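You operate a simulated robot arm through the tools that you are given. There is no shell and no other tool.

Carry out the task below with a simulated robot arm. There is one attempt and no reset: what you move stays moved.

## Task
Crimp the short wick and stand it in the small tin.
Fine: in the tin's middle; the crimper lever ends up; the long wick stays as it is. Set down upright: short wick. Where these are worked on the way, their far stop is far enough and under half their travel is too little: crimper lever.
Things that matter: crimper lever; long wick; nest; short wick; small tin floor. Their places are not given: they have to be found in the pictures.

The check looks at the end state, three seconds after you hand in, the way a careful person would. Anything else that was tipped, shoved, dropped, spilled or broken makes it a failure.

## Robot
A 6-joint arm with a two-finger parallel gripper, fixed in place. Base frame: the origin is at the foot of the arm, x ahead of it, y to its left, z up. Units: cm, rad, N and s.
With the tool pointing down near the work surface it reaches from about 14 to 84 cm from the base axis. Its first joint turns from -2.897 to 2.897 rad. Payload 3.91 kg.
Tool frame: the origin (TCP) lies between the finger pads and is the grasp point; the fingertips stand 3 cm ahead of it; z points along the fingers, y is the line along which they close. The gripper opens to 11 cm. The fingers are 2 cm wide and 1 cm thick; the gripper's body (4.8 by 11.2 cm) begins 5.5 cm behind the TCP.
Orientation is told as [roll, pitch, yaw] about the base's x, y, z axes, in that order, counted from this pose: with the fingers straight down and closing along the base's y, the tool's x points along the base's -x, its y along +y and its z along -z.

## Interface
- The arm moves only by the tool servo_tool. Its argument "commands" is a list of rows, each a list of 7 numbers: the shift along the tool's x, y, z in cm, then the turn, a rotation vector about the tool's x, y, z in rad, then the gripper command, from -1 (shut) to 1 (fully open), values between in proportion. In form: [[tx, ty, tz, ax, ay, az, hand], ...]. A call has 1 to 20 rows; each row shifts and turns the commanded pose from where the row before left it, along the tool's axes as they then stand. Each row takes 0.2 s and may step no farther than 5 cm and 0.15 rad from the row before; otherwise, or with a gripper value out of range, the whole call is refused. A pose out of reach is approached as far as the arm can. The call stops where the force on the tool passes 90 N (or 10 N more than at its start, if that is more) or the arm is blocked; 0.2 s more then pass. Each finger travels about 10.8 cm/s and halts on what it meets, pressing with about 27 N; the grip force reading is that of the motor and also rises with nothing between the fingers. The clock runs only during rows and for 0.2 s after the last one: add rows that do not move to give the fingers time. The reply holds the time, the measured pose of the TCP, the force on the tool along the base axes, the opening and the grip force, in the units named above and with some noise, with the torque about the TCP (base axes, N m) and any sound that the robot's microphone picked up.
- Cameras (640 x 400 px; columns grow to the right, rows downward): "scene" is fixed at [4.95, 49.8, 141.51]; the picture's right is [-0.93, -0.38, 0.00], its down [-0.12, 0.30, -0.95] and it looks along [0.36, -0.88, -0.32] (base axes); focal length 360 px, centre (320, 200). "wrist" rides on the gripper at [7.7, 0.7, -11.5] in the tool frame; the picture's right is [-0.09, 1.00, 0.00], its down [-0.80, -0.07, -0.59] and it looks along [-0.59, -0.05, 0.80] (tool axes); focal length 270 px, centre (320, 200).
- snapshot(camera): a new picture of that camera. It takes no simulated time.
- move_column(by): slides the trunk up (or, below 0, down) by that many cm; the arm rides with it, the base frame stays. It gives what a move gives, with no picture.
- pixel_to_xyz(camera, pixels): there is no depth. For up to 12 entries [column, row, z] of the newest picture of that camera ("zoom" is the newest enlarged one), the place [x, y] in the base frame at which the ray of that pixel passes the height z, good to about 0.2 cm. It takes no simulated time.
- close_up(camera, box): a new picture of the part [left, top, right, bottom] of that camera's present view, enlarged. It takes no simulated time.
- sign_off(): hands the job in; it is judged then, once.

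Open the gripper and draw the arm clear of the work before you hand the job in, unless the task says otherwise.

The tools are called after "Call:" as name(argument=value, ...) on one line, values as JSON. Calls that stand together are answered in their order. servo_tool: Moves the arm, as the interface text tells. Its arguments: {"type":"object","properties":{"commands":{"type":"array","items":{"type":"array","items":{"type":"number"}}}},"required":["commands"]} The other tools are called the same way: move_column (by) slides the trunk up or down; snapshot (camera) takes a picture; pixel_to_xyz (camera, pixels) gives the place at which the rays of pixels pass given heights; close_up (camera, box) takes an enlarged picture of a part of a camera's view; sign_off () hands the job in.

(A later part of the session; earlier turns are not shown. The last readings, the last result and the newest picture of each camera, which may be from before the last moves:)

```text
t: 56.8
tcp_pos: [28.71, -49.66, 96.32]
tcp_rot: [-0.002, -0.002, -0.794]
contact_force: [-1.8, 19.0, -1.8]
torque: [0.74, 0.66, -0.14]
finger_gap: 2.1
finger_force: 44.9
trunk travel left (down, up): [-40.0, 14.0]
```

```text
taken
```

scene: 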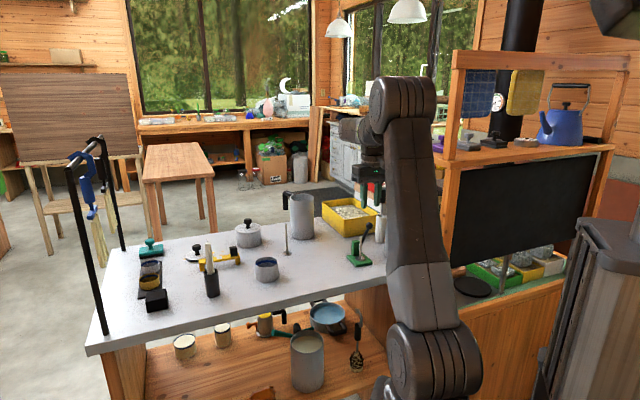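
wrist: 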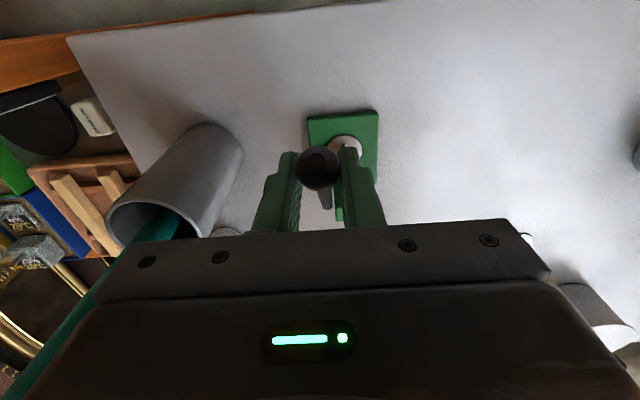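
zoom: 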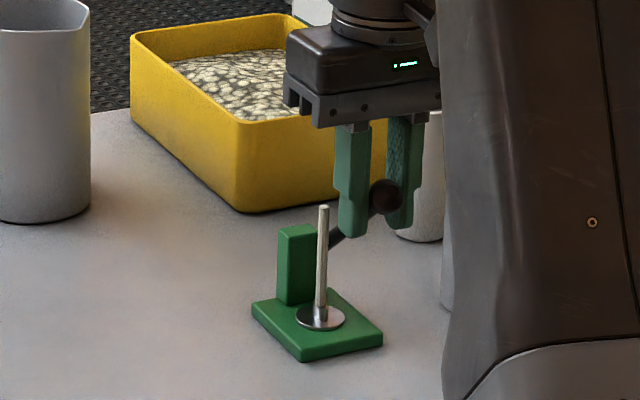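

The lever is at roughly 47°. I continue the last part to the original upper position (tool u about -2.3).

Call:
servo_tool(commands=[[-0.36, 0, -0.4, 0, 0, 0, -1], [-0.36, 0, -0.38, 0, 0, 0, -1], [-0.35, 0, -0.34, 0, 0, 0, -1], [-0.3, 0, -0.28, 0, 0, 0, -1], [0, 0, 0, 0, 0, 0, -1]])

Call:
close_up(camera="scene", box=[310, 195, 410, 275])

Call:
close_up(camera="wrist", box=[240, 70, 420, 230])

```text
t: 58.0
tcp_pos: [29.83, -50.68, 97.62]
tcp_rot: [0.0, 0.003, -0.796]
contact_force: [8.7, 11.3, -19.4]
torque: [0.98, 0.38, 0.0]
finger_gap: 0.93
finger_force: 45.3
trunk travel left (down, up): [-40.0, 14.0]
```

```text
5.00 times, centred on (360, 235) of scene
```

zoom: 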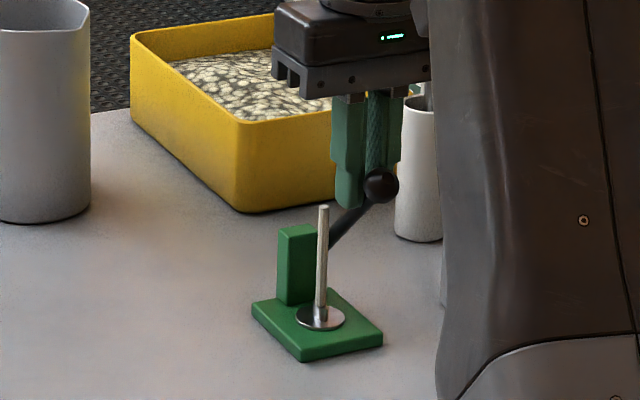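

```text
2.50 times, centred on (330, 150) of wrist
```

zoom: 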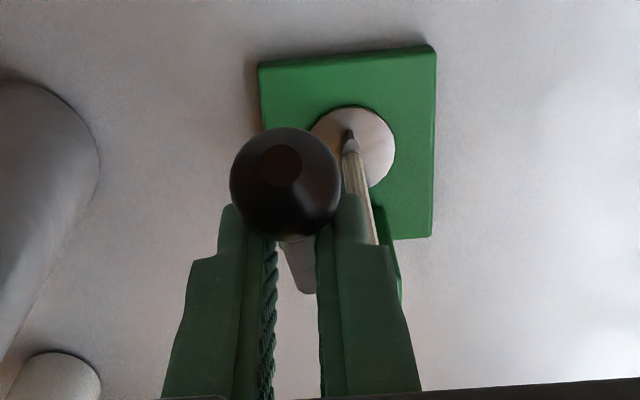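

The knob slid past the tips so the fingers now only hold the rod at about 53° elevation. I release, rise, go to the robot-side of the knob and will push it the rest of the way with closed fingers.

Call:
servo_tool(commands=[[0, 0, 0, 0, 0, 0, -0.6], [0, 0, 0, 0, 0, 0, -0.4], [0, 0, -1.5, 0, 0, 0, -0.4], [0, 0, -2, 0, 0, 0, -0.4], [0, 0, -2, 0, 0, 0, -0.4], [1.6, 0, 0, 0, 0, 0, -0.6], [1.6, 0, 0, 0, 0, 0, -1], [1.6, 0, 0, 0, 0, 0, -1], [0, 0, 0, 0, 0, 0, -1]])

Call:
snapshot(camera="wrist")

Call:
close_up(camera="scene", box=[310, 195, 410, 275])

```text
t: 60.0
tcp_pos: [26.28, -47.39, 103.18]
tcp_rot: [0.0, 0.0, -0.795]
contact_force: [0.9, 0.2, -0.6]
torque: [0.0, 0.01, 0.0]
finger_gap: 0.01
finger_force: 27.1
trunk travel left (down, up): [-40.0, 14.0]
```

```text
taken
```

wrist: 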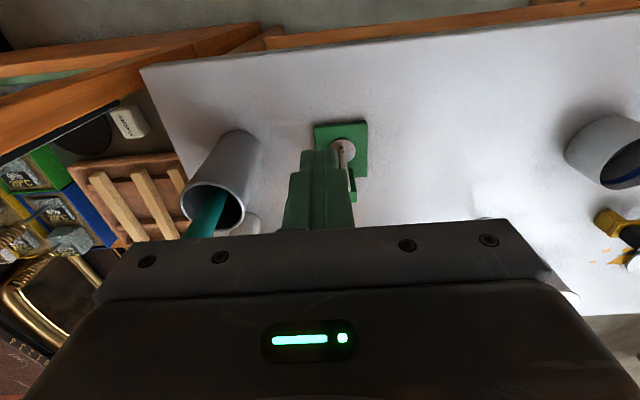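

```text
5.00 times, centred on (360, 235) of scene
```

zoom: 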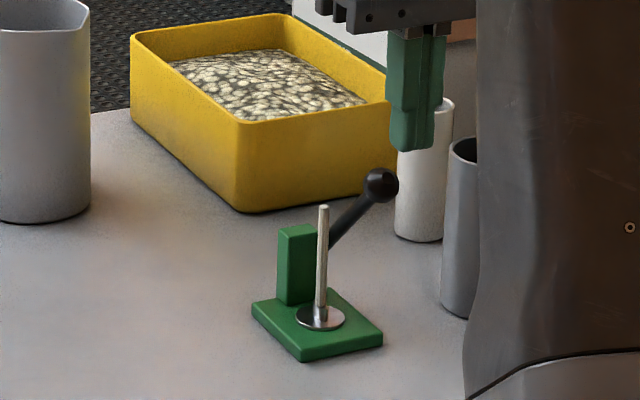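

Lever rests at about 52° (knob at zoom (380,186)). The closed fingers are behind it; I lower and push toward the post in small steps.

Call:
servo_tool(commands=[[0, 0, 2.45, 0, 0, 0, -1], [0, 0, 2.4, 0, 0, 0, -1], [0, 0, 0, 0, 0, 0, -1], [-0.5, 0, 0, 0, 0, 0, -1], [-0.5, 0, 0, 0, 0, 0, -1], [-0.4, 0, 0, 0, 0, 0, -1], [-0.4, 0, 0, 0, 0, 0, -1], [0, 0, 0, 0, 0, 0, -1]])

Call:
close_up(camera="scene", box=[310, 195, 410, 275])

Call:
close_up(camera="wrist", box=[240, 70, 420, 230])

```text
t: 61.8
tcp_pos: [27.56, -48.65, 98.26]
tcp_rot: [-0.001, 0.0, -0.794]
contact_force: [-0.9, 1.0, -0.7]
torque: [0.01, -0.01, 0.01]
finger_gap: 0.0
finger_force: 27.2
trunk travel left (down, up): [-40.0, 14.0]
```

```text
5.00 times, centred on (360, 235) of scene
```

zoom: 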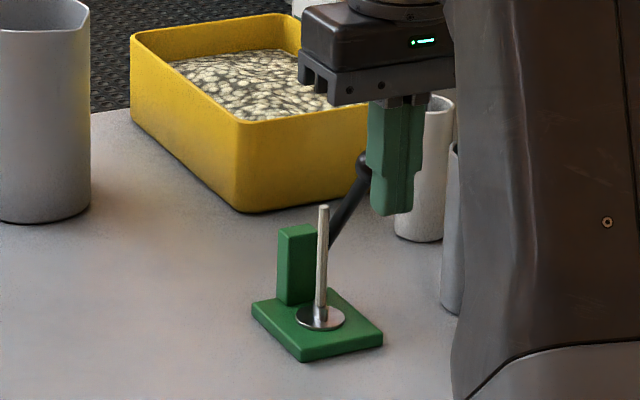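

```text
2.50 times, centred on (330, 150) of wrist
```

zoom: 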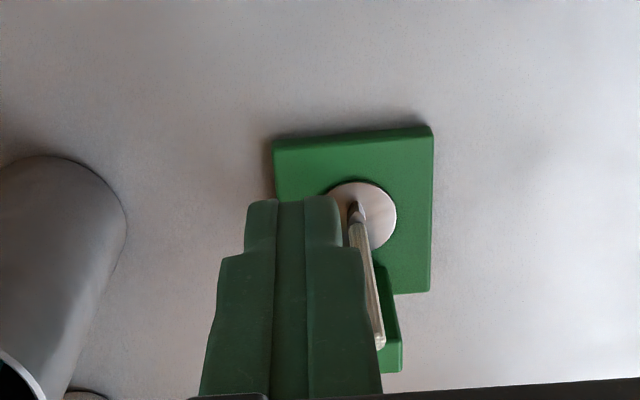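

The lever is rising (knob near zoom (367,163); original was (367,154)). I push further in small steps toward the upper stop.

Call:
servo_tool(commands=[[-0.3, 0, 0, 0, 0, 0, -1], [-0.3, 0, 0, 0, 0, 0, -1], [-0.3, 0, 0, 0, 0, 0, -1], [0, 0, 0, 0, 0, 0, -1]])

Call:
close_up(camera="scene", box=[310, 195, 410, 275])

```text
t: 62.8
tcp_pos: [27.94, -49.17, 98.38]
tcp_rot: [0.0, -0.001, -0.794]
contact_force: [-4.4, 4.0, 6.1]
torque: [-0.03, -0.08, 0.02]
finger_gap: 0.01
finger_force: 26.9
trunk travel left (down, up): [-40.0, 14.0]
```

```text
5.00 times, centred on (360, 235) of scene
```

zoom: 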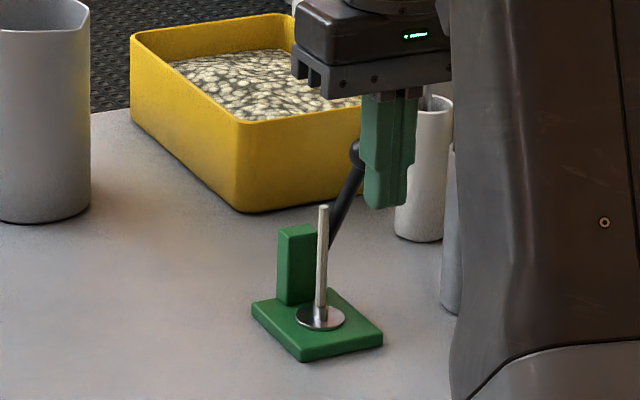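

Knob is about back at its original height. One more small push to confirm the upper stop.

Call:
servo_tool(commands=[[-0.2, 0, 0, 0, 0, 0, -1], [-0.2, 0, 0, 0, 0, 0, -1], [0, 0, 0, 0, 0, 0, -1]])

Call:
close_up(camera="scene", box=[310, 195, 410, 275])

```text
t: 63.6
tcp_pos: [28.13, -49.22, 98.35]
tcp_rot: [0.001, -0.001, -0.795]
contact_force: [-16.5, 19.6, 3.3]
torque: [0.06, -0.07, 0.06]
finger_gap: 0.0
finger_force: 27.3
trunk travel left (down, up): [-40.0, 14.0]
```

```text
5.00 times, centred on (360, 235) of scene
```

zoom: 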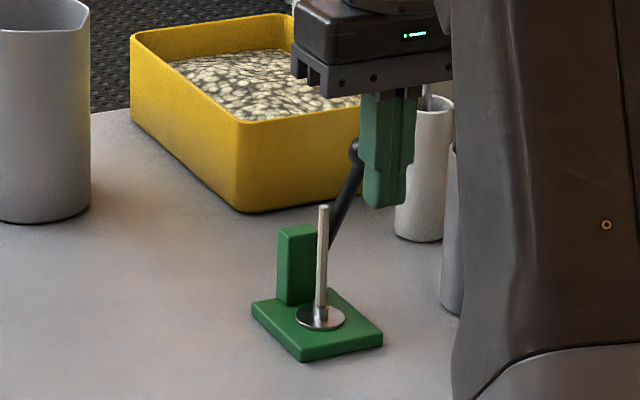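

Force rose to 26 N with no movement: the lever is at its upper stop. I withdraw toward the robot and rise.

Call:
servo_tool(commands=[[0.5, 0, 0, 0, 0, 0, -1], [1.5, 0, 0, 0, 0, 0, -1], [0, 0, -3, 0, 0, 0, -1], [0, 0, -4, 0, 0, 0, -1], [0, 0, -4, 0, 0, 0, -1], [0, 0, 0, 0, 0, 0, -0.4]])

Call:
snapshot(camera="wrist")

Call:
close_up(camera="scene", box=[330, 215, 400, 275])

```text
t: 65.0
tcp_pos: [27.06, -48.12, 109.29]
tcp_rot: [0.0, 0.0, -0.795]
contact_force: [0.2, 0.0, 0.4]
torque: [-0.01, -0.03, -0.03]
finger_gap: 3.33
finger_force: 0.0
trunk travel left (down, up): [-40.0, 14.0]
```

```text
taken
```

wrist: 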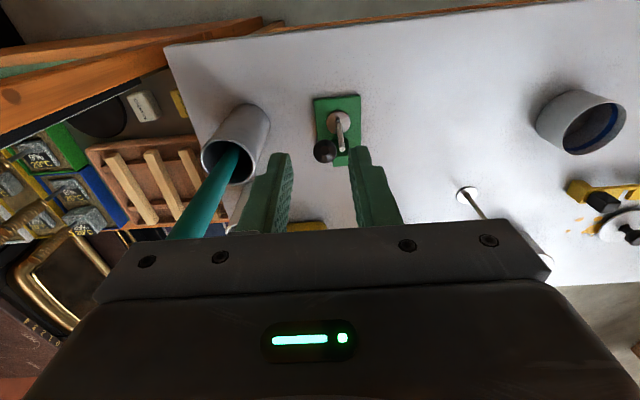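

```text
6.67 times, centred on (365, 245) of scene
```

zoom: 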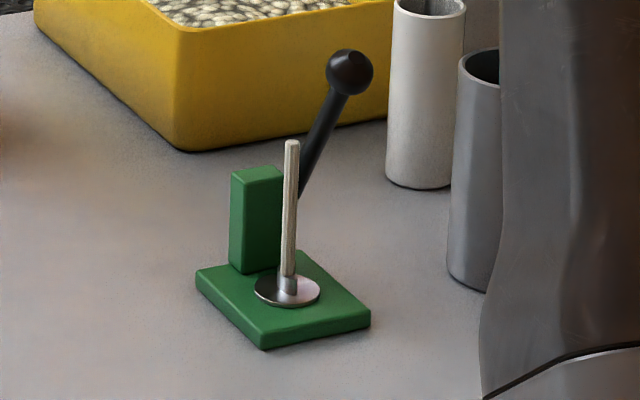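

Lever knob is back exactly at its original pixel (350,72). I take a tight look at the wick's collar to confirm the crimp.

Call:
close_up(camera="wrist", box=[310, 85, 370, 170])

Call:
close_up(camera="scene", box=[350, 230, 380, 268])

Call:
close_up(camera="scene", box=[270, 215, 305, 260])

```text
4.71 times, centred on (340, 128) of wrist
```

zoom: 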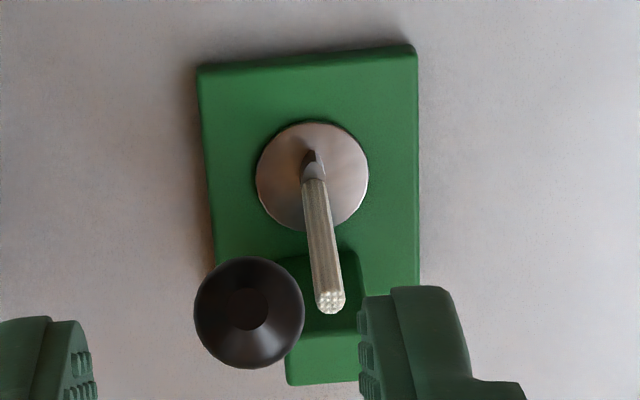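

```text
10.53 times, centred on (365, 249) of scene
```

zoom: 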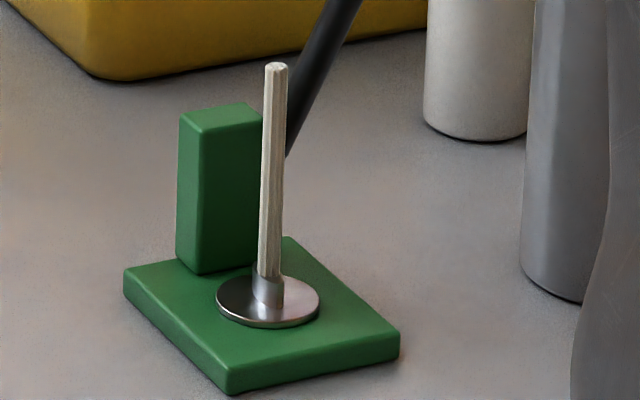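

```text
8.89 times, centred on (288, 238) of scene
```

zoom: 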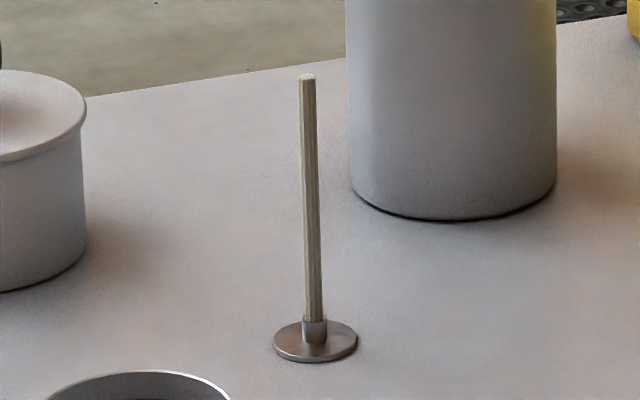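

The collar looks pinched now versus the round one on the long wick. I go back to the same tilted pick pose: shift to the left side at height, turn the yaw back by 1.573 and tilt -0.35.

Call:
servo_tool(commands=[[-2.6, 3.75, 0, 0, 0, 0, -0.636], [-2.6, 3.75, 0, 0, 0, 0, -0.636], [0, 0, 0, 0, 0, 0.143, -0.636], [0, 0, 0, 0, 0, 0.143, -0.636], [0, 0, 0, 0, 0, 0.143, -0.636], [0, 0, 0, 0, 0, 0.143, -0.636], [0, 0, 0, 0, 0, 0.143, -0.636], [0, 0, 0, 0, 0, 0.143, -0.636], [0, 0, 0, 0, 0, 0.143, -0.636], [0, 0, 0, 0, 0, 0.143, -0.636], [0, 0, 0, 0, 0, 0.143, -0.636], [0, 0, 0, 0, 0, 0.143, -0.636], [0, 0, 0, 0, 0, 0.141, -0.636], [0, 0, 0, 0, -0.117, 0, -0.636], [0, 0, 0, 0, -0.117, 0, -0.636], [0, 0, 0, 0, -0.116, 0, -0.636], [0, 0, 0, 0, 0, 0, -0.636]])

Call:
snapshot(camera="wrist")

```text
t: 68.6
tcp_pos: [35.95, -46.65, 109.37]
tcp_rot: [0.0, -0.351, -2.369]
contact_force: [0.7, -0.1, -0.2]
torque: [0.0, -0.01, 0.01]
finger_gap: 2.02
finger_force: 0.0
trunk travel left (down, up): [-40.0, 14.0]
```

```text
taken
```

wrist: 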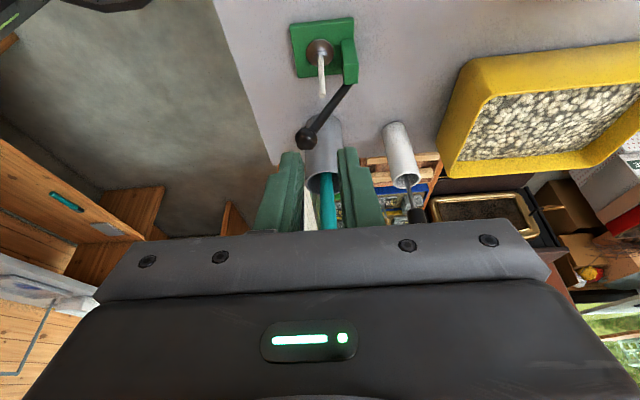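

Pose is as planned. I move to the pre-grasp spot used on the retreat (35.6,-47.4,103.4).

Call:
servo_tool(commands=[[0.655, 0.15, 2.94, 0, 0, 0, -0.636], [0.655, 0.15, 2.94, 0, 0, 0, -0.636], [0, 0, 0, 0, 0, 0, -0.636]])

Call:
snapshot(camera="wrist")

Call:
close_up(camera="wrist", box=[260, 30, 390, 170])

```text
t: 69.4
tcp_pos: [35.73, -47.26, 103.41]
tcp_rot: [0.001, -0.352, -2.365]
contact_force: [0.1, -0.4, -0.5]
torque: [0.05, 0.04, 0.01]
finger_gap: 2.01
finger_force: 0.0
trunk travel left (down, up): [-40.0, 14.0]
```

```text
taken
```

wrist: 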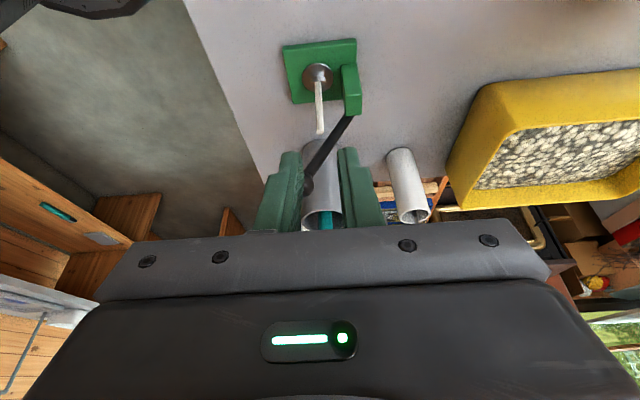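

```text
2.86 times, centred on (325, 100) of wrist
```

zoom: 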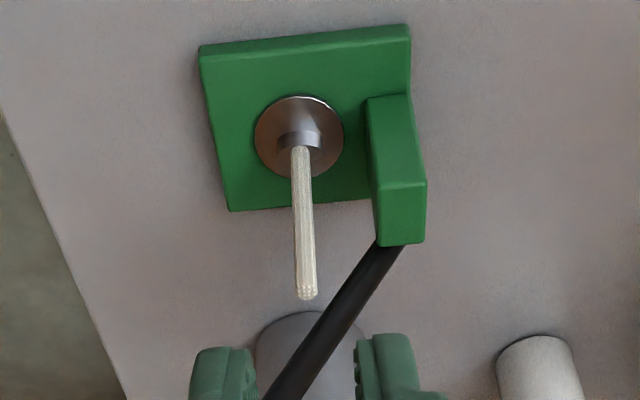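

The collar is visibly flattened, so the crimp is done. Wick top (306,293) is midway between the finger tips (~258 and ~355); I advance along the tool axis with a slight -x shift.

Call:
servo_tool(commands=[[-0.1, 0, 2.5, 0, 0, 0, -0.636], [-0.1, 0, 2.5, 0, 0, 0, -0.636], [-0.1, 0, 2.0, 0, 0, 0, -0.636], [0, 0, 0, 0, 0, 0, -0.636]])

Call:
close_up(camera="wrist", box=[220, 40, 420, 230])

```text
t: 70.4
tcp_pos: [33.71, -49.17, 96.81]
tcp_rot: [0.001, -0.35, -2.366]
contact_force: [0.5, -0.3, 0.1]
torque: [0.01, 0.0, 0.02]
finger_gap: 2.01
finger_force: 0.0
trunk travel left (down, up): [-40.0, 14.0]
```

```text
2.11 times, centred on (320, 135) of wrist
```

zoom: 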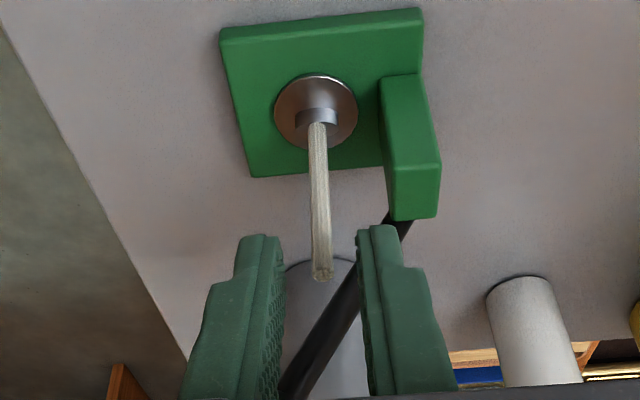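

Wick is centred between the fingers. I advance 2.7 cm more and close.

Call:
servo_tool(commands=[[0, 0, 1.35, 0, 0, 0, -0.636], [0, 0, 1.35, 0, 0, 0, -0.636], [0, 0, 0, 0, 0, 0, -0.636]])

Call:
close_up(camera="wrist", box=[220, 40, 420, 230])

Call:
close_up(camera="scene", box=[310, 205, 400, 275])

```text
t: 71.2
tcp_pos: [33.01, -49.81, 94.28]
tcp_rot: [-0.001, -0.351, -2.365]
contact_force: [-0.3, 0.0, -0.1]
torque: [0.01, 0.0, -0.01]
finger_gap: 1.98
finger_force: 0.2
trunk travel left (down, up): [-40.0, 14.0]
```

```text
2.11 times, centred on (320, 135) of wrist
```

zoom: 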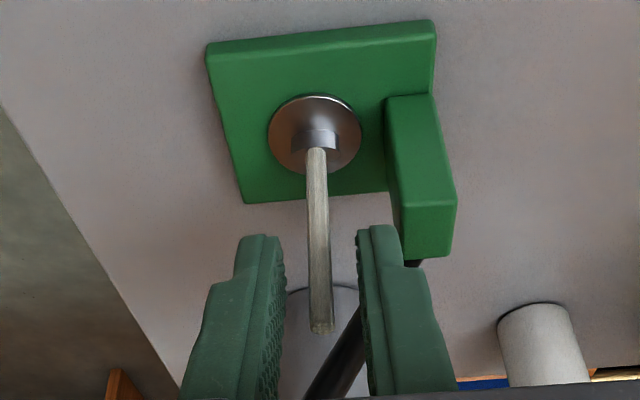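

```text
5.71 times, centred on (355, 240) of scene
```

zoom: 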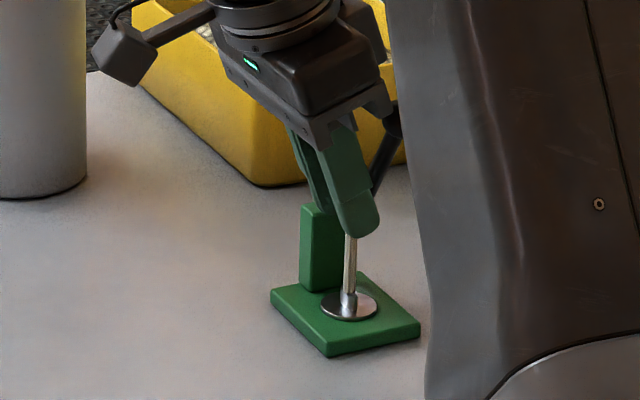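

In place. I close on the wick.

Call:
servo_tool(commands=[[0, 0, 0, 0, 0, 0, -0.8], [0, 0, 0, 0, 0, 0, -0.86], [0, 0, 0, 0, 0, 0, -1], [0, 0, 0, 0, 0, 0, -1], [0, 0, 0, 0, 0, 0, -1]])

Call:
close_up(camera="wrist", box=[220, 40, 420, 230])

```text
t: 72.4
tcp_pos: [33.05, -49.92, 94.26]
tcp_rot: [0.0, -0.353, -2.365]
contact_force: [2.0, -0.9, 2.3]
torque: [-0.13, -0.05, 0.03]
finger_gap: 0.28
finger_force: 26.8
trunk travel left (down, up): [-40.0, 14.0]
```

```text
2.11 times, centred on (320, 135) of wrist
```

zoom: 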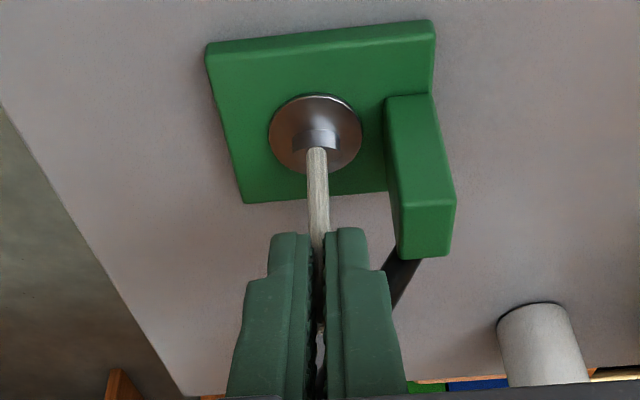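

Gap reads only 0.28 now (0.52 at the first grip), so the wick may be near the pad edge. I look closer before lifting.

Call:
close_up(camera="wrist", box=[285, 130, 360, 215])

Call:
close_up(camera="scene", box=[345, 215, 385, 265])

```text
4.71 times, centred on (322, 172) of wrist
```

zoom: 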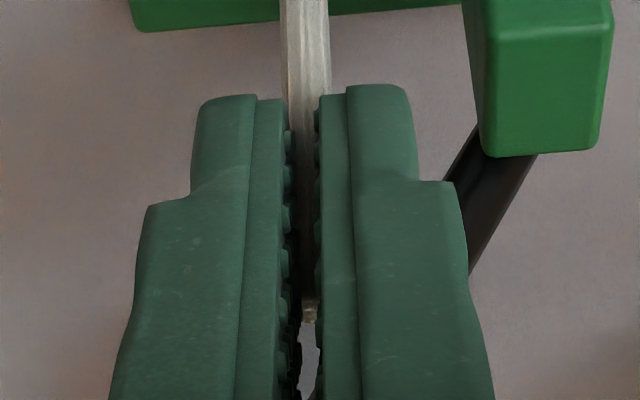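

```text
8.00 times, centred on (365, 240) of scene
```

zoom: 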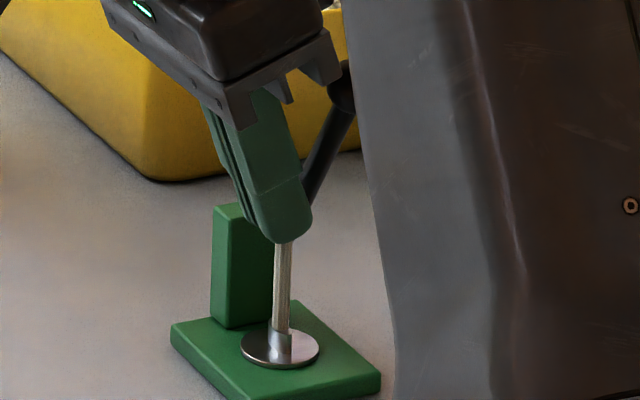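

The wick is pinched near the pads' far edge. I reopen slightly, go 0.6 cm deeper along the tool axis with a small shift, and grip again.

Call:
servo_tool(commands=[[0, 0, 0, 0, 0, 0, -0.85], [0, 0, 0, 0, 0, 0, -0.73], [0, 0, 0, 0, 0, 0, -0.73], [-0.05, 0, 0.3, 0, 0, 0, -0.73], [-0.05, 0, 0.3, 0, 0, 0, -0.73], [0, 0, 0, 0, 0, 0, -0.73]])

Call:
close_up(camera="wrist", box=[270, 90, 375, 215])

Call:
close_up(camera="scene", box=[345, 215, 385, 265])

```text
t: 73.8
tcp_pos: [32.76, -50.1, 93.77]
tcp_rot: [0.0, -0.351, -2.363]
contact_force: [-0.3, -0.1, 0.2]
torque: [-0.01, 0.01, 0.0]
finger_gap: 1.48
finger_force: 0.1
trunk travel left (down, up): [-40.0, 14.0]
```

```text
3.20 times, centred on (322, 152) of wrist
```

zoom: 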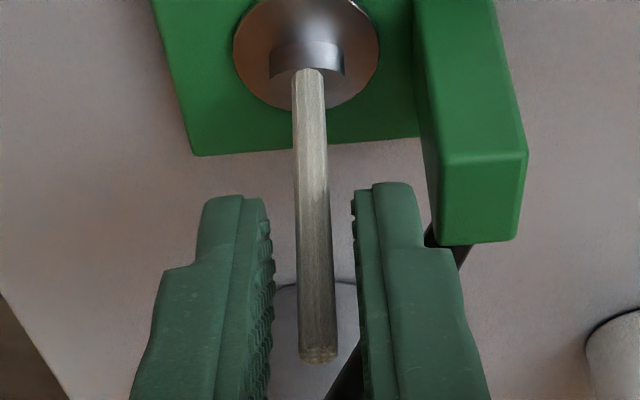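

```text
8.00 times, centred on (365, 240) of scene
```

zoom: 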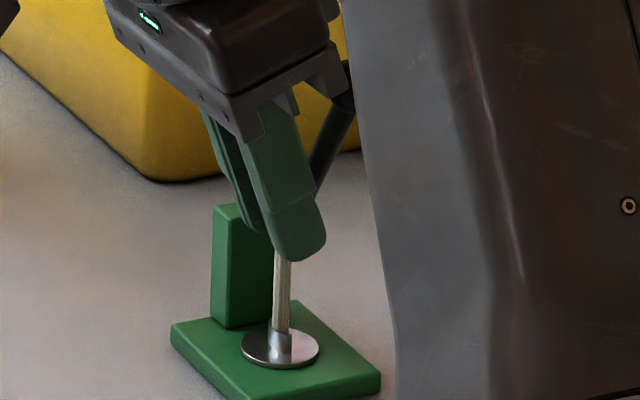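

The flattened collar is plainly visible. Now I close on the wick again.

Call:
servo_tool(commands=[[0, 0, 0, 0, 0, 0, -0.82], [0, 0, 0, 0, 0, 0, -0.88], [0, 0, 0, 0, 0, 0, -1], [0, 0, 0, 0, 0, 0, -1], [0, 0, 0, 0, 0, 0, -1]])

Call:
close_up(camera="wrist", box=[270, 90, 375, 215])

```text
t: 75.0
tcp_pos: [32.74, -50.02, 93.83]
tcp_rot: [0.0, -0.351, -2.364]
contact_force: [-0.5, 0.1, 0.4]
torque: [0.0, 0.01, 0.0]
finger_gap: 0.51
finger_force: 27.2
trunk travel left (down, up): [-40.0, 14.0]
```

```text
3.20 times, centred on (322, 152) of wrist
```

zoom: 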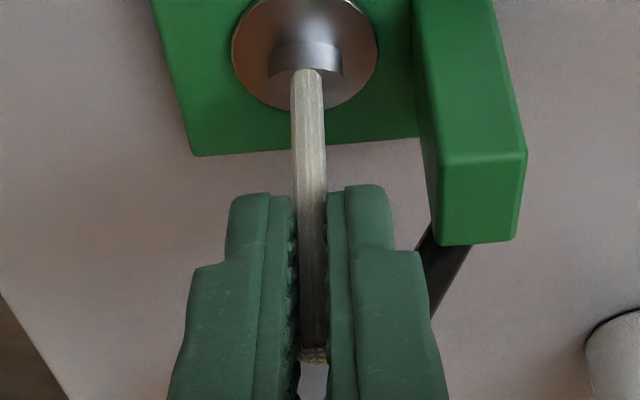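

Good grip (0.51, no side force). I lift slightly, then move sideways away from the lever while rising.

Call:
servo_tool(commands=[[-0.1, 0, -0.28, 0, 0, 0, -1], [-0.1, 0, -0.28, 0, 0, 0, -1], [0.5, 0, -0.65, 0, 0, 0, -1], [0.8, 0, -0.75, 0, 0, 0, -1], [0.8, 0, -0.75, 0, 0, 0, -1], [0.8, 0, -0.75, 0, 0, 0, -1], [0.8, 0, -0.75, 0, 0, 0, -1], [0, 0, 0, 0, 0, 0, -1]])

Call:
snapshot(camera="wrist")

Call:
snapshot(camera="scene")

```text
t: 76.8
tcp_pos: [36.28, -46.67, 96.5]
tcp_rot: [0.0, -0.35, -2.365]
contact_force: [-0.2, -0.5, 0.0]
torque: [0.01, 0.0, 0.03]
finger_gap: 0.53
finger_force: 26.7
trunk travel left (down, up): [-40.0, 14.0]
```

```text
taken
```

wrist: 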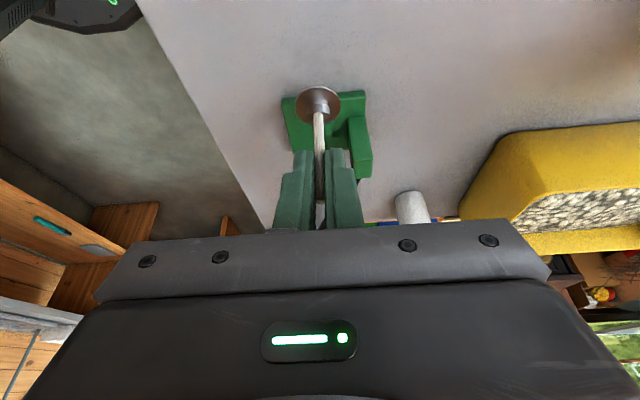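

```text
taken
```

scene: 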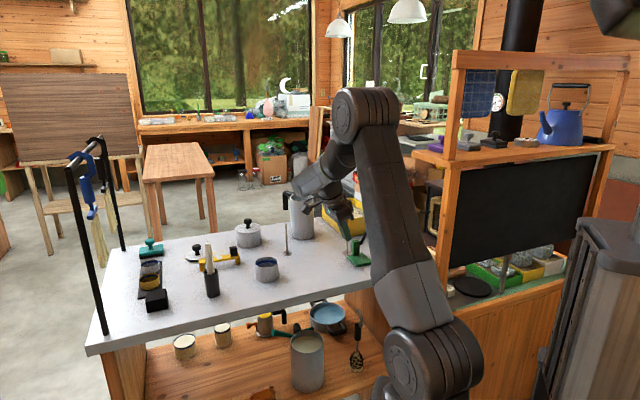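

The wick hangs upright (disc at (318,105)). I raise 6 cm and carry it along +w toward the small tin, stopping short to look.

Call:
pixel_to_xyz(camera="wrist", pixels=[[318, 104, 88.77], [296, 103, 88.77], [340, 106, 88.77]])

Call:
servo_tool(commands=[[-1.03, 0, -2.82, 0, 0, 0, -1], [-1.03, 0, -2.82, 0, 0, 0, -1], [3.76, 0, -1.37, 0, 0, 0, -1], [3.76, 0, -1.37, 0, 0, 0, -1], [3.76, 0, -1.37, 0, 0, 0, -1], [3.76, 0, -1.37, 0, 0, 0, -1], [0, 0, 0, 0, 0, 0, -1]])

Call:
snapshot(camera="wrist")

Call:
snapshot(camera="scene")

```text
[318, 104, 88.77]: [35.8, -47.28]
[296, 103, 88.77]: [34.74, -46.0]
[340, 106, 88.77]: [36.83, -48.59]
```

```text
t: 78.4
tcp_pos: [47.7, -35.36, 102.47]
tcp_rot: [0.001, -0.352, -2.366]
contact_force: [0.4, 0.6, 0.5]
torque: [-0.05, 0.02, -0.02]
finger_gap: 0.52
finger_force: 27.0
trunk travel left (down, up): [-40.0, 14.0]
```

```text
taken
```

wrist: 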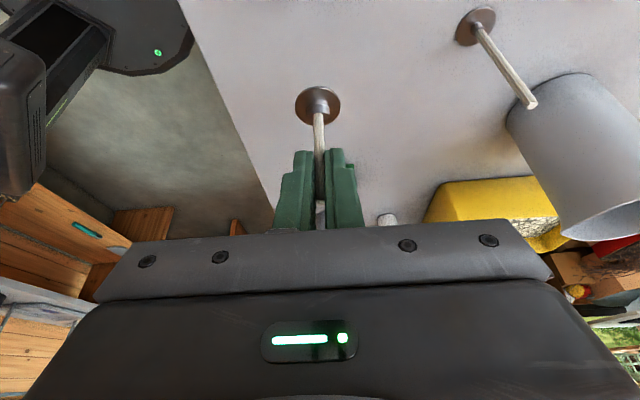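

```text
taken
```

scene: 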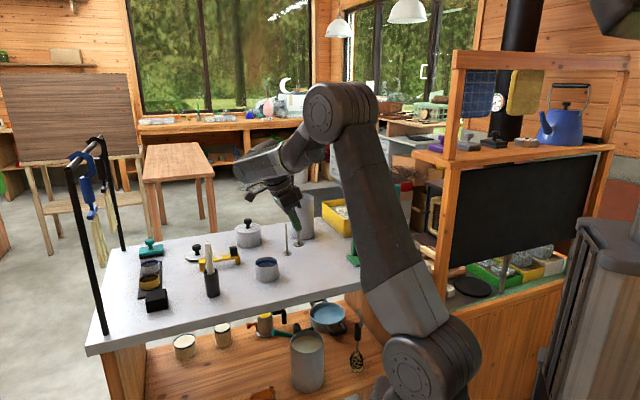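

The disc-to-tool offset is now (0.49,0.62). The tin is hidden behind the camera, so I compute its centre from the scene picture: rim centre (266.5,262.3) and base centre (266.8,277.8).

Call:
close_up(camera="scene", box=[245, 245, 290, 290])

Call:
pixel_to_xyz(camera="scene", pixels=[[266.5, 262.3, 89.5], [266.5, 262.3, 90], [266.5, 262.3, 90.5], [266.8, 277.8, 85.1]])

```text
8.89 times, centred on (268, 268) of scene
```

zoom: 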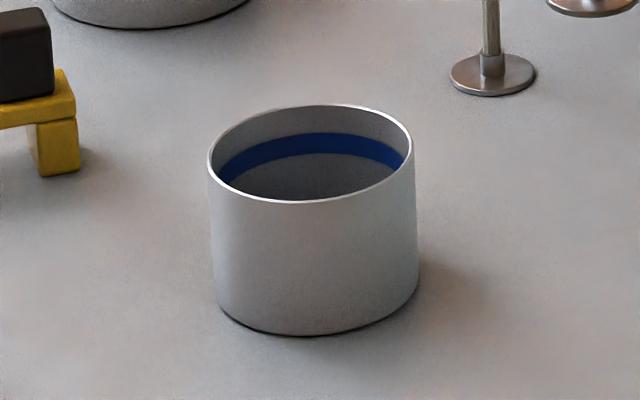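

```text
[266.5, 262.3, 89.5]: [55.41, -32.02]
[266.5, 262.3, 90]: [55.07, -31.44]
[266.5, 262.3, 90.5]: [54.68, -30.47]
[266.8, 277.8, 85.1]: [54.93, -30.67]
```

Tin centre ≈ (54.9,-30.9), rim z≈90.3. I move the wick over it, keeping the disc about 4 cm above the rim.

Call:
servo_tool(commands=[[2.83, 0.587, -1.035, 0, 0, 0, -1], [2.83, 0.587, -1.035, 0, 0, 0, -1], [2.83, 0.587, -1.035, 0, 0, 0, -1], [0, 0, 0, 0, 0, 0, -1]])

Call:
snapshot(camera="wrist")

Call:
snapshot(camera="scene")

```text
t: 79.4
tcp_pos: [55.35, -30.38, 102.47]
tcp_rot: [-0.002, -0.352, -2.363]
contact_force: [0.4, -0.7, -0.3]
torque: [-0.02, 0.0, 0.0]
finger_gap: 0.51
finger_force: 26.4
trunk travel left (down, up): [-40.0, 14.0]
```

```text
taken
```

wrist: 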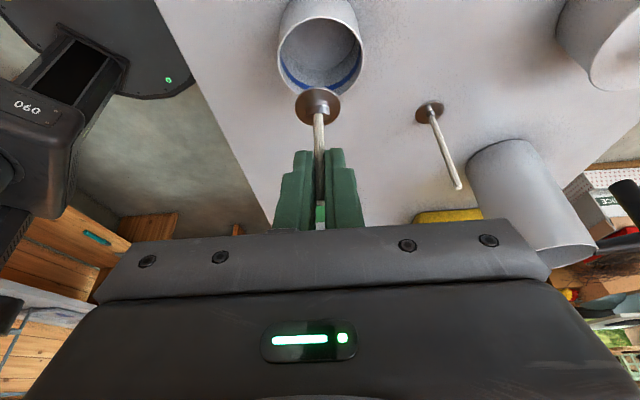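

```text
taken
```

scene: 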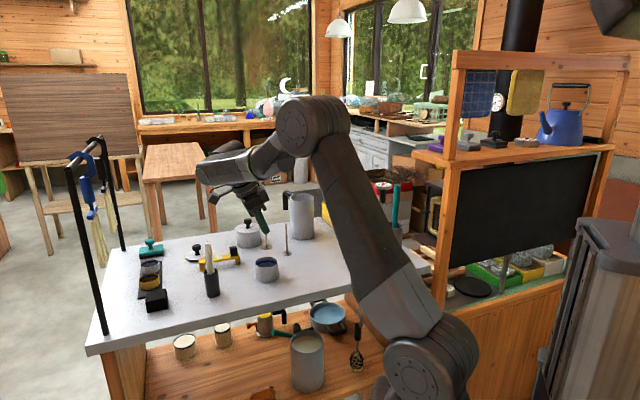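

The tin is in view just below the disc. I measure its rim in an enlarged view.

Call:
close_up(camera="wrist", box=[260, 0, 390, 130])

```text
3.08 times, centred on (325, 65) of wrist
```

zoom: 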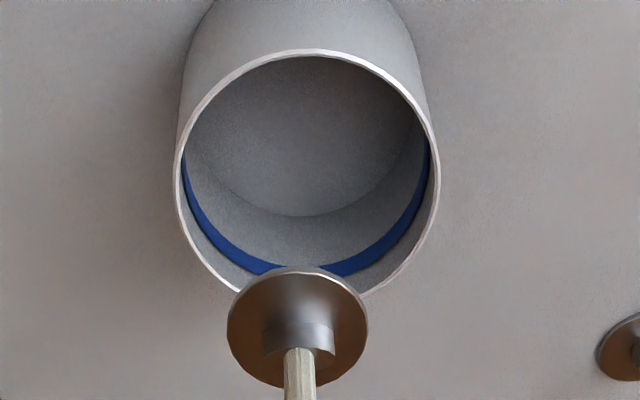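

Rim points in the zoom: left (174,190), right (441,168), top (318,50), lower arcs (232,289) and (386,286). I convert these at rim height.

Call:
pixel_to_xyz(camera="zoom", pixels=[[174, 190, 90.3], [441, 168, 90.3], [318, 50, 90.3], [232, 289, 90.3], [386, 286, 90.3], [205, 98, 90.3], [405, 90, 90.3], [297, 330, 94.74], [228, 322, 94.74], [367, 325, 94.74]])

Call:
pixel_to_xyz(camera="zoom", pixels=[[174, 190, 90.3], [441, 168, 90.3], [318, 50, 90.3], [232, 289, 90.3], [386, 286, 90.3], [205, 98, 90.3], [405, 90, 90.3], [297, 330, 94.74], [228, 322, 94.74], [367, 325, 94.74]])

```text
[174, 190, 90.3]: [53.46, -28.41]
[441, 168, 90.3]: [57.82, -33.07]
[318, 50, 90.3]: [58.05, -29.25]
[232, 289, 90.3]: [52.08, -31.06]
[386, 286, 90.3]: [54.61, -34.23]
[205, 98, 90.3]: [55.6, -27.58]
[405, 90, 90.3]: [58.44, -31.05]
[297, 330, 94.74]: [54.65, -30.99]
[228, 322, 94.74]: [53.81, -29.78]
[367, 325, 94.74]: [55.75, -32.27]
```

```text
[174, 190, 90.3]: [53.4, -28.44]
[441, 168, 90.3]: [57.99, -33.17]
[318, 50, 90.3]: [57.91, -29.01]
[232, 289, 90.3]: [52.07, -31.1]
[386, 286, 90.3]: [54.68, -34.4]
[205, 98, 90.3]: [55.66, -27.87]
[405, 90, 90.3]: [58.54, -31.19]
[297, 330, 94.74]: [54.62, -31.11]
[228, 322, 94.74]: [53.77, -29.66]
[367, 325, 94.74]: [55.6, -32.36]
```

Tin rim fits a circle centred about (55.25,-31.05), radius 3.3; the disc is at (54.8,-31.0). I shift +0.45 cm in x and lower 3 cm to just above the rim.

Call:
servo_tool(commands=[[0.28, 0.336, -0.1, 0, 0, 0, -1], [0.343, 0, 0.939, 0, 0, 0, -1], [0.343, 0, 0.939, 0, 0, 0, -1], [0.343, 0, 0.939, 0, 0, 0, -1], [0, 0, 0, 0, 0, 0, -1]])

Call:
close_up(camera="wrist", box=[240, 20, 400, 180])

Call:
close_up(camera="scene", box=[220, 205, 310, 295])

```text
t: 80.6
tcp_pos: [55.77, -30.54, 99.45]
tcp_rot: [0.001, -0.351, -2.366]
contact_force: [0.5, -0.6, 0.1]
torque: [0.0, 0.0, 0.01]
finger_gap: 0.51
finger_force: 27.0
trunk travel left (down, up): [-40.0, 14.0]
```

```text
2.50 times, centred on (320, 100) of wrist
```

zoom: 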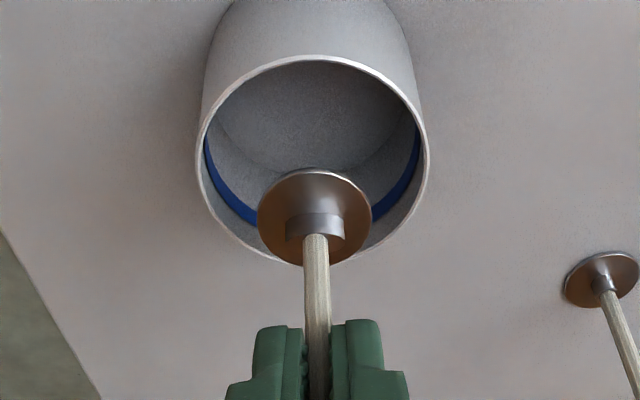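

```text
4.44 times, centred on (265, 250) of scene
```

zoom: 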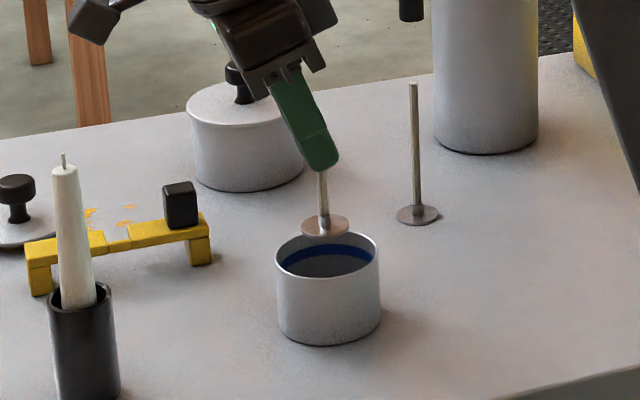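

Disc is just above the rim and laterally centred. I re-measure rim and disc in this closer view.

Call:
close_up(camera="wrist", box=[260, 20, 380, 140])

```text
3.33 times, centred on (320, 80) of wrist
```

zoom: 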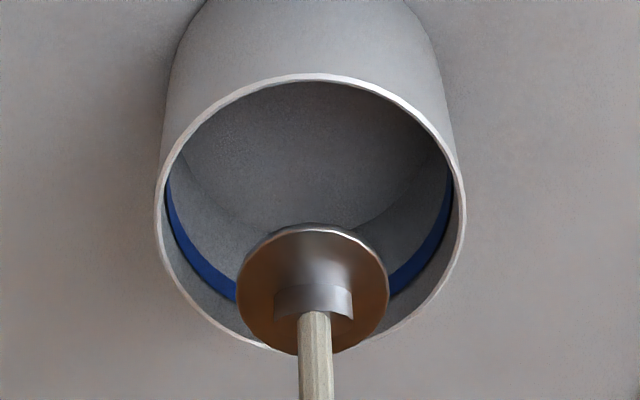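

Converting rim points and disc points from this view.

Call:
pixel_to_xyz(camera="zoom", pixels=[[156, 215, 90.2], [465, 200, 90.2], [315, 76, 90.2], [240, 340, 90.2], [385, 335, 90.2], [195, 130, 90.2], [420, 118, 90.2], [236, 290, 91.85], [390, 285, 91.85], [313, 225, 91.85], [313, 355, 91.85], [313, 289, 91.85]])

Call:
pixel_to_xyz(camera="zoom", pixels=[[156, 215, 90.2], [465, 200, 90.2], [315, 76, 90.2], [240, 340, 90.2], [385, 335, 90.2], [195, 130, 90.2], [420, 118, 90.2], [236, 290, 91.85], [390, 285, 91.85], [313, 225, 91.85], [313, 355, 91.85], [313, 289, 91.85]])

```text
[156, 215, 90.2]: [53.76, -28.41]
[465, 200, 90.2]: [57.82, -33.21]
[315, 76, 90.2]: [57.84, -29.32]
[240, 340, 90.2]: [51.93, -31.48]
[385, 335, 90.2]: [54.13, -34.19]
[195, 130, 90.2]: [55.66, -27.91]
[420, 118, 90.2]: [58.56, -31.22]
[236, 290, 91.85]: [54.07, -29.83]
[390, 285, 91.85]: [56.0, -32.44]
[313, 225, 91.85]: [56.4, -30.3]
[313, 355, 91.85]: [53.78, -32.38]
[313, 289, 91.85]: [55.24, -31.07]
```

```text
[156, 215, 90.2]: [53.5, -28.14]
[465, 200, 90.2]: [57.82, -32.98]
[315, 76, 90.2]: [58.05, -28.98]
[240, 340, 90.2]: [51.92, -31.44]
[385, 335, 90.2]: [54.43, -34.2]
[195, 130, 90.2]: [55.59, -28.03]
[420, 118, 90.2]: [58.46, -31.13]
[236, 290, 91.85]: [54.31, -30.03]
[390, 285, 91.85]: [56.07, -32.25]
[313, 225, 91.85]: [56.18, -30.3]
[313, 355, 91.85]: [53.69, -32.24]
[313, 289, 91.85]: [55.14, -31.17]
```

Tin centre (55.22,-31.08) and disc (55.1,-31.17) agree to ~0.15 cm. I nudge that and lower 3 cm into the tin.

Call:
servo_tool(commands=[[0.12, 0, -0.04, 0, 0, 0, -1], [0.257, 0, 0.704, 0, 0, 0, -1], [0.257, 0, 0.704, 0, 0, 0, -1], [0.257, 0, 0.704, 0, 0, 0, -1], [0.257, 0, 0.704, 0, 0, 0, -1], [0, 0, 0, 0, 0, 0, -1]])

Call:
close_up(camera="wrist", box=[240, 20, 400, 180])

Call:
close_up(camera="scene", box=[220, 205, 310, 295])

```text
t: 82.0
tcp_pos: [55.83, -30.42, 96.5]
tcp_rot: [0.0, -0.35, -2.365]
contact_force: [-0.3, -0.3, -0.2]
torque: [-0.03, -0.04, 0.01]
finger_gap: 0.49
finger_force: 27.2
trunk travel left (down, up): [-40.0, 14.0]
```

```text
2.50 times, centred on (320, 100) of wrist
```

zoom: 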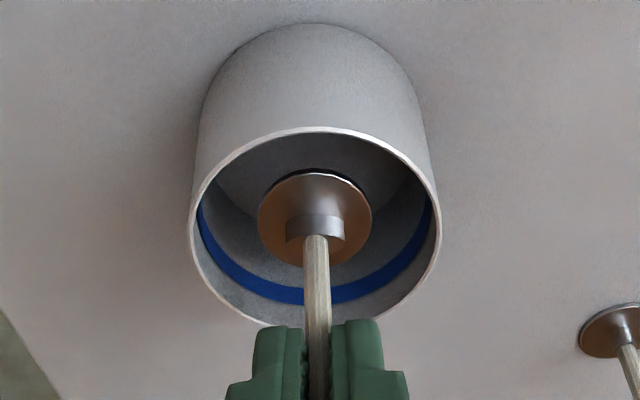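

```text
4.44 times, centred on (265, 250) of scene
```

zoom: 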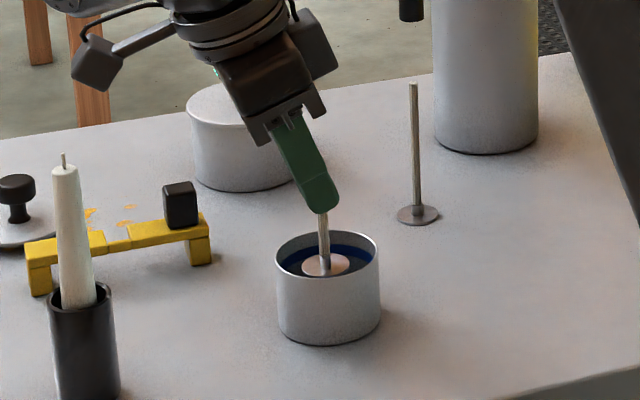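

The disc is inside and centred. The wrist camera housing comes near the candle as I lower, so I check the candle top's height from scene pixel (206.9,239.4).

Call:
pixel_to_xyz(camera="scene", pixels=[[206.9, 239.4, 97], [206.9, 239.4, 99], [206.9, 239.4, 101], [206.9, 239.4, 103], [215, 220, 104]])

Call:
snapshot(camera="scene")

```text
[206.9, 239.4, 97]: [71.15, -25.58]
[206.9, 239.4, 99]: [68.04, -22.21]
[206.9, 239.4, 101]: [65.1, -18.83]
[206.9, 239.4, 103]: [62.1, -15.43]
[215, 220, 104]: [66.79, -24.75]
```

```text
taken
```

scene: 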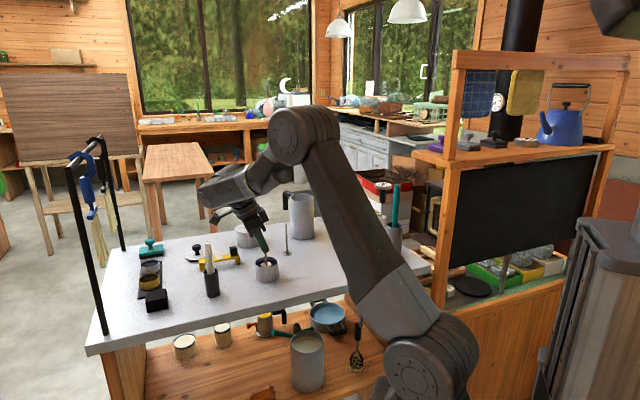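

Candle top is at (64.3,-17.8,101.5); the camera housing will end ~4.8 cm from it horizontally, which is clear. I lower 2.7 cm further.

Call:
servo_tool(commands=[[0.231, 0, 0.634, 0, 0, 0, -1], [0.231, 0, 0.634, 0, 0, 0, -1], [0.231, 0, 0.634, 0, 0, 0, -1], [0.231, 0, 0.634, 0, 0, 0, -1], [0, 0, 0, 0, 0, 0, -1]])

Call:
close_up(camera="wrist", box=[240, 20, 400, 180])

Call:
close_up(camera="scene", box=[220, 205, 310, 295])

```text
t: 83.2
tcp_pos: [55.85, -30.47, 93.76]
tcp_rot: [0.0, -0.35, -2.365]
contact_force: [1.0, 0.0, -0.4]
torque: [0.0, 0.02, 0.01]
finger_gap: 0.52
finger_force: 26.5
trunk travel left (down, up): [-40.0, 14.0]
```

```text
2.50 times, centred on (320, 100) of wrist
```

zoom: 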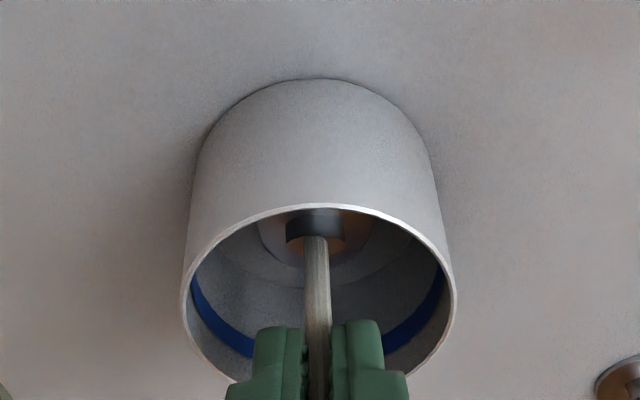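

```text
4.44 times, centred on (265, 250) of scene
```

zoom: 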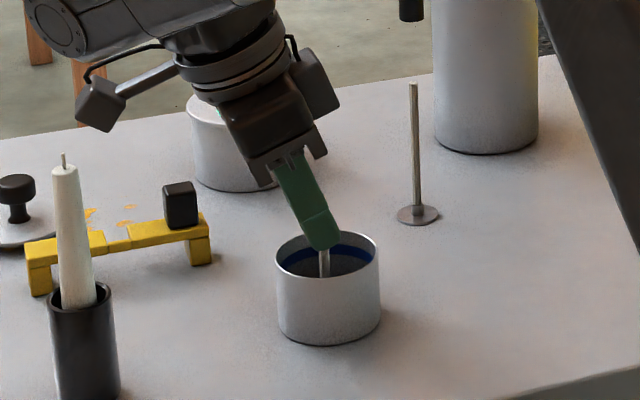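

Disc bottom is near z=86.0. I lower in 0.1 cm steps until contact with the tin floor.

Call:
servo_tool(commands=[[0.034, 0, 0.094, 0, 0, 0, -1], [0.034, 0, 0.094, 0, 0, 0, -1], [0.034, 0, 0.094, 0, 0, 0, -1], [0, 0, 0, 0, 0, 0, -1]])

```text
t: 84.2
tcp_pos: [55.82, -30.43, 93.55]
tcp_rot: [0.0, -0.351, -2.365]
contact_force: [-0.2, -0.2, -0.6]
torque: [0.0, -0.01, 0.04]
finger_gap: 0.52
finger_force: 26.6
trunk travel left (down, up): [-40.0, 14.0]
```

No contact yet at TCP z≈93.5. I continue in 0.1 cm steps.

Call:
servo_tool(commands=[[0.034, 0, 0.094, 0, 0, 0, -1], [0.034, 0, 0.094, 0, 0, 0, -1], [0, 0, 0, 0, 0, 0, -1]])

```text
t: 85.0
tcp_pos: [55.84, -30.35, 93.35]
tcp_rot: [-0.001, -0.351, -2.366]
contact_force: [0.9, 0.3, 0.2]
torque: [0.0, -0.02, 0.0]
finger_gap: 0.51
finger_force: 27.2
trunk travel left (down, up): [-40.0, 14.0]
```

Call:
servo_tool(commands=[[0.027, 0, 0.075, 0, 0, 0, -1], [0, 0, 0, 0, 0, 0, -1]])

```text
t: 85.6
tcp_pos: [55.94, -30.49, 93.25]
tcp_rot: [0.001, -0.35, -2.366]
contact_force: [-0.1, 0.4, -0.3]
torque: [0.01, 0.0, 0.01]
finger_gap: 0.52
finger_force: 26.8
trunk travel left (down, up): [-40.0, 14.0]
```

Still no contact (disc bottom about z=85.5). Another 0.08 cm step or two.

Call:
servo_tool(commands=[[0.027, 0, 0.075, 0, 0, 0, -1], [0, 0, 0, 0, 0, 0, -1]])

```text
t: 86.2
tcp_pos: [55.83, -30.37, 93.0]
tcp_rot: [0.001, -0.35, -2.365]
contact_force: [0.2, 0.1, 0.3]
torque: [0.03, -0.01, 0.0]
finger_gap: 0.51
finger_force: 26.5
trunk travel left (down, up): [-40.0, 14.0]
```

Force still near zero at TCP z≈93.0-93.1. I take one more 0.08 cm step.

Call:
servo_tool(commands=[[0.027, 0, 0.075, 0, 0, 0, -1], [0, 0, 0, 0, 0, 0, -1]])

```text
t: 86.8
tcp_pos: [55.97, -30.31, 93.05]
tcp_rot: [0.0, -0.352, -2.364]
contact_force: [-0.6, 0.1, 0.6]
torque: [0.0, -0.04, -0.01]
finger_gap: 0.5
finger_force: 27.3
trunk travel left (down, up): [-40.0, 14.0]
```

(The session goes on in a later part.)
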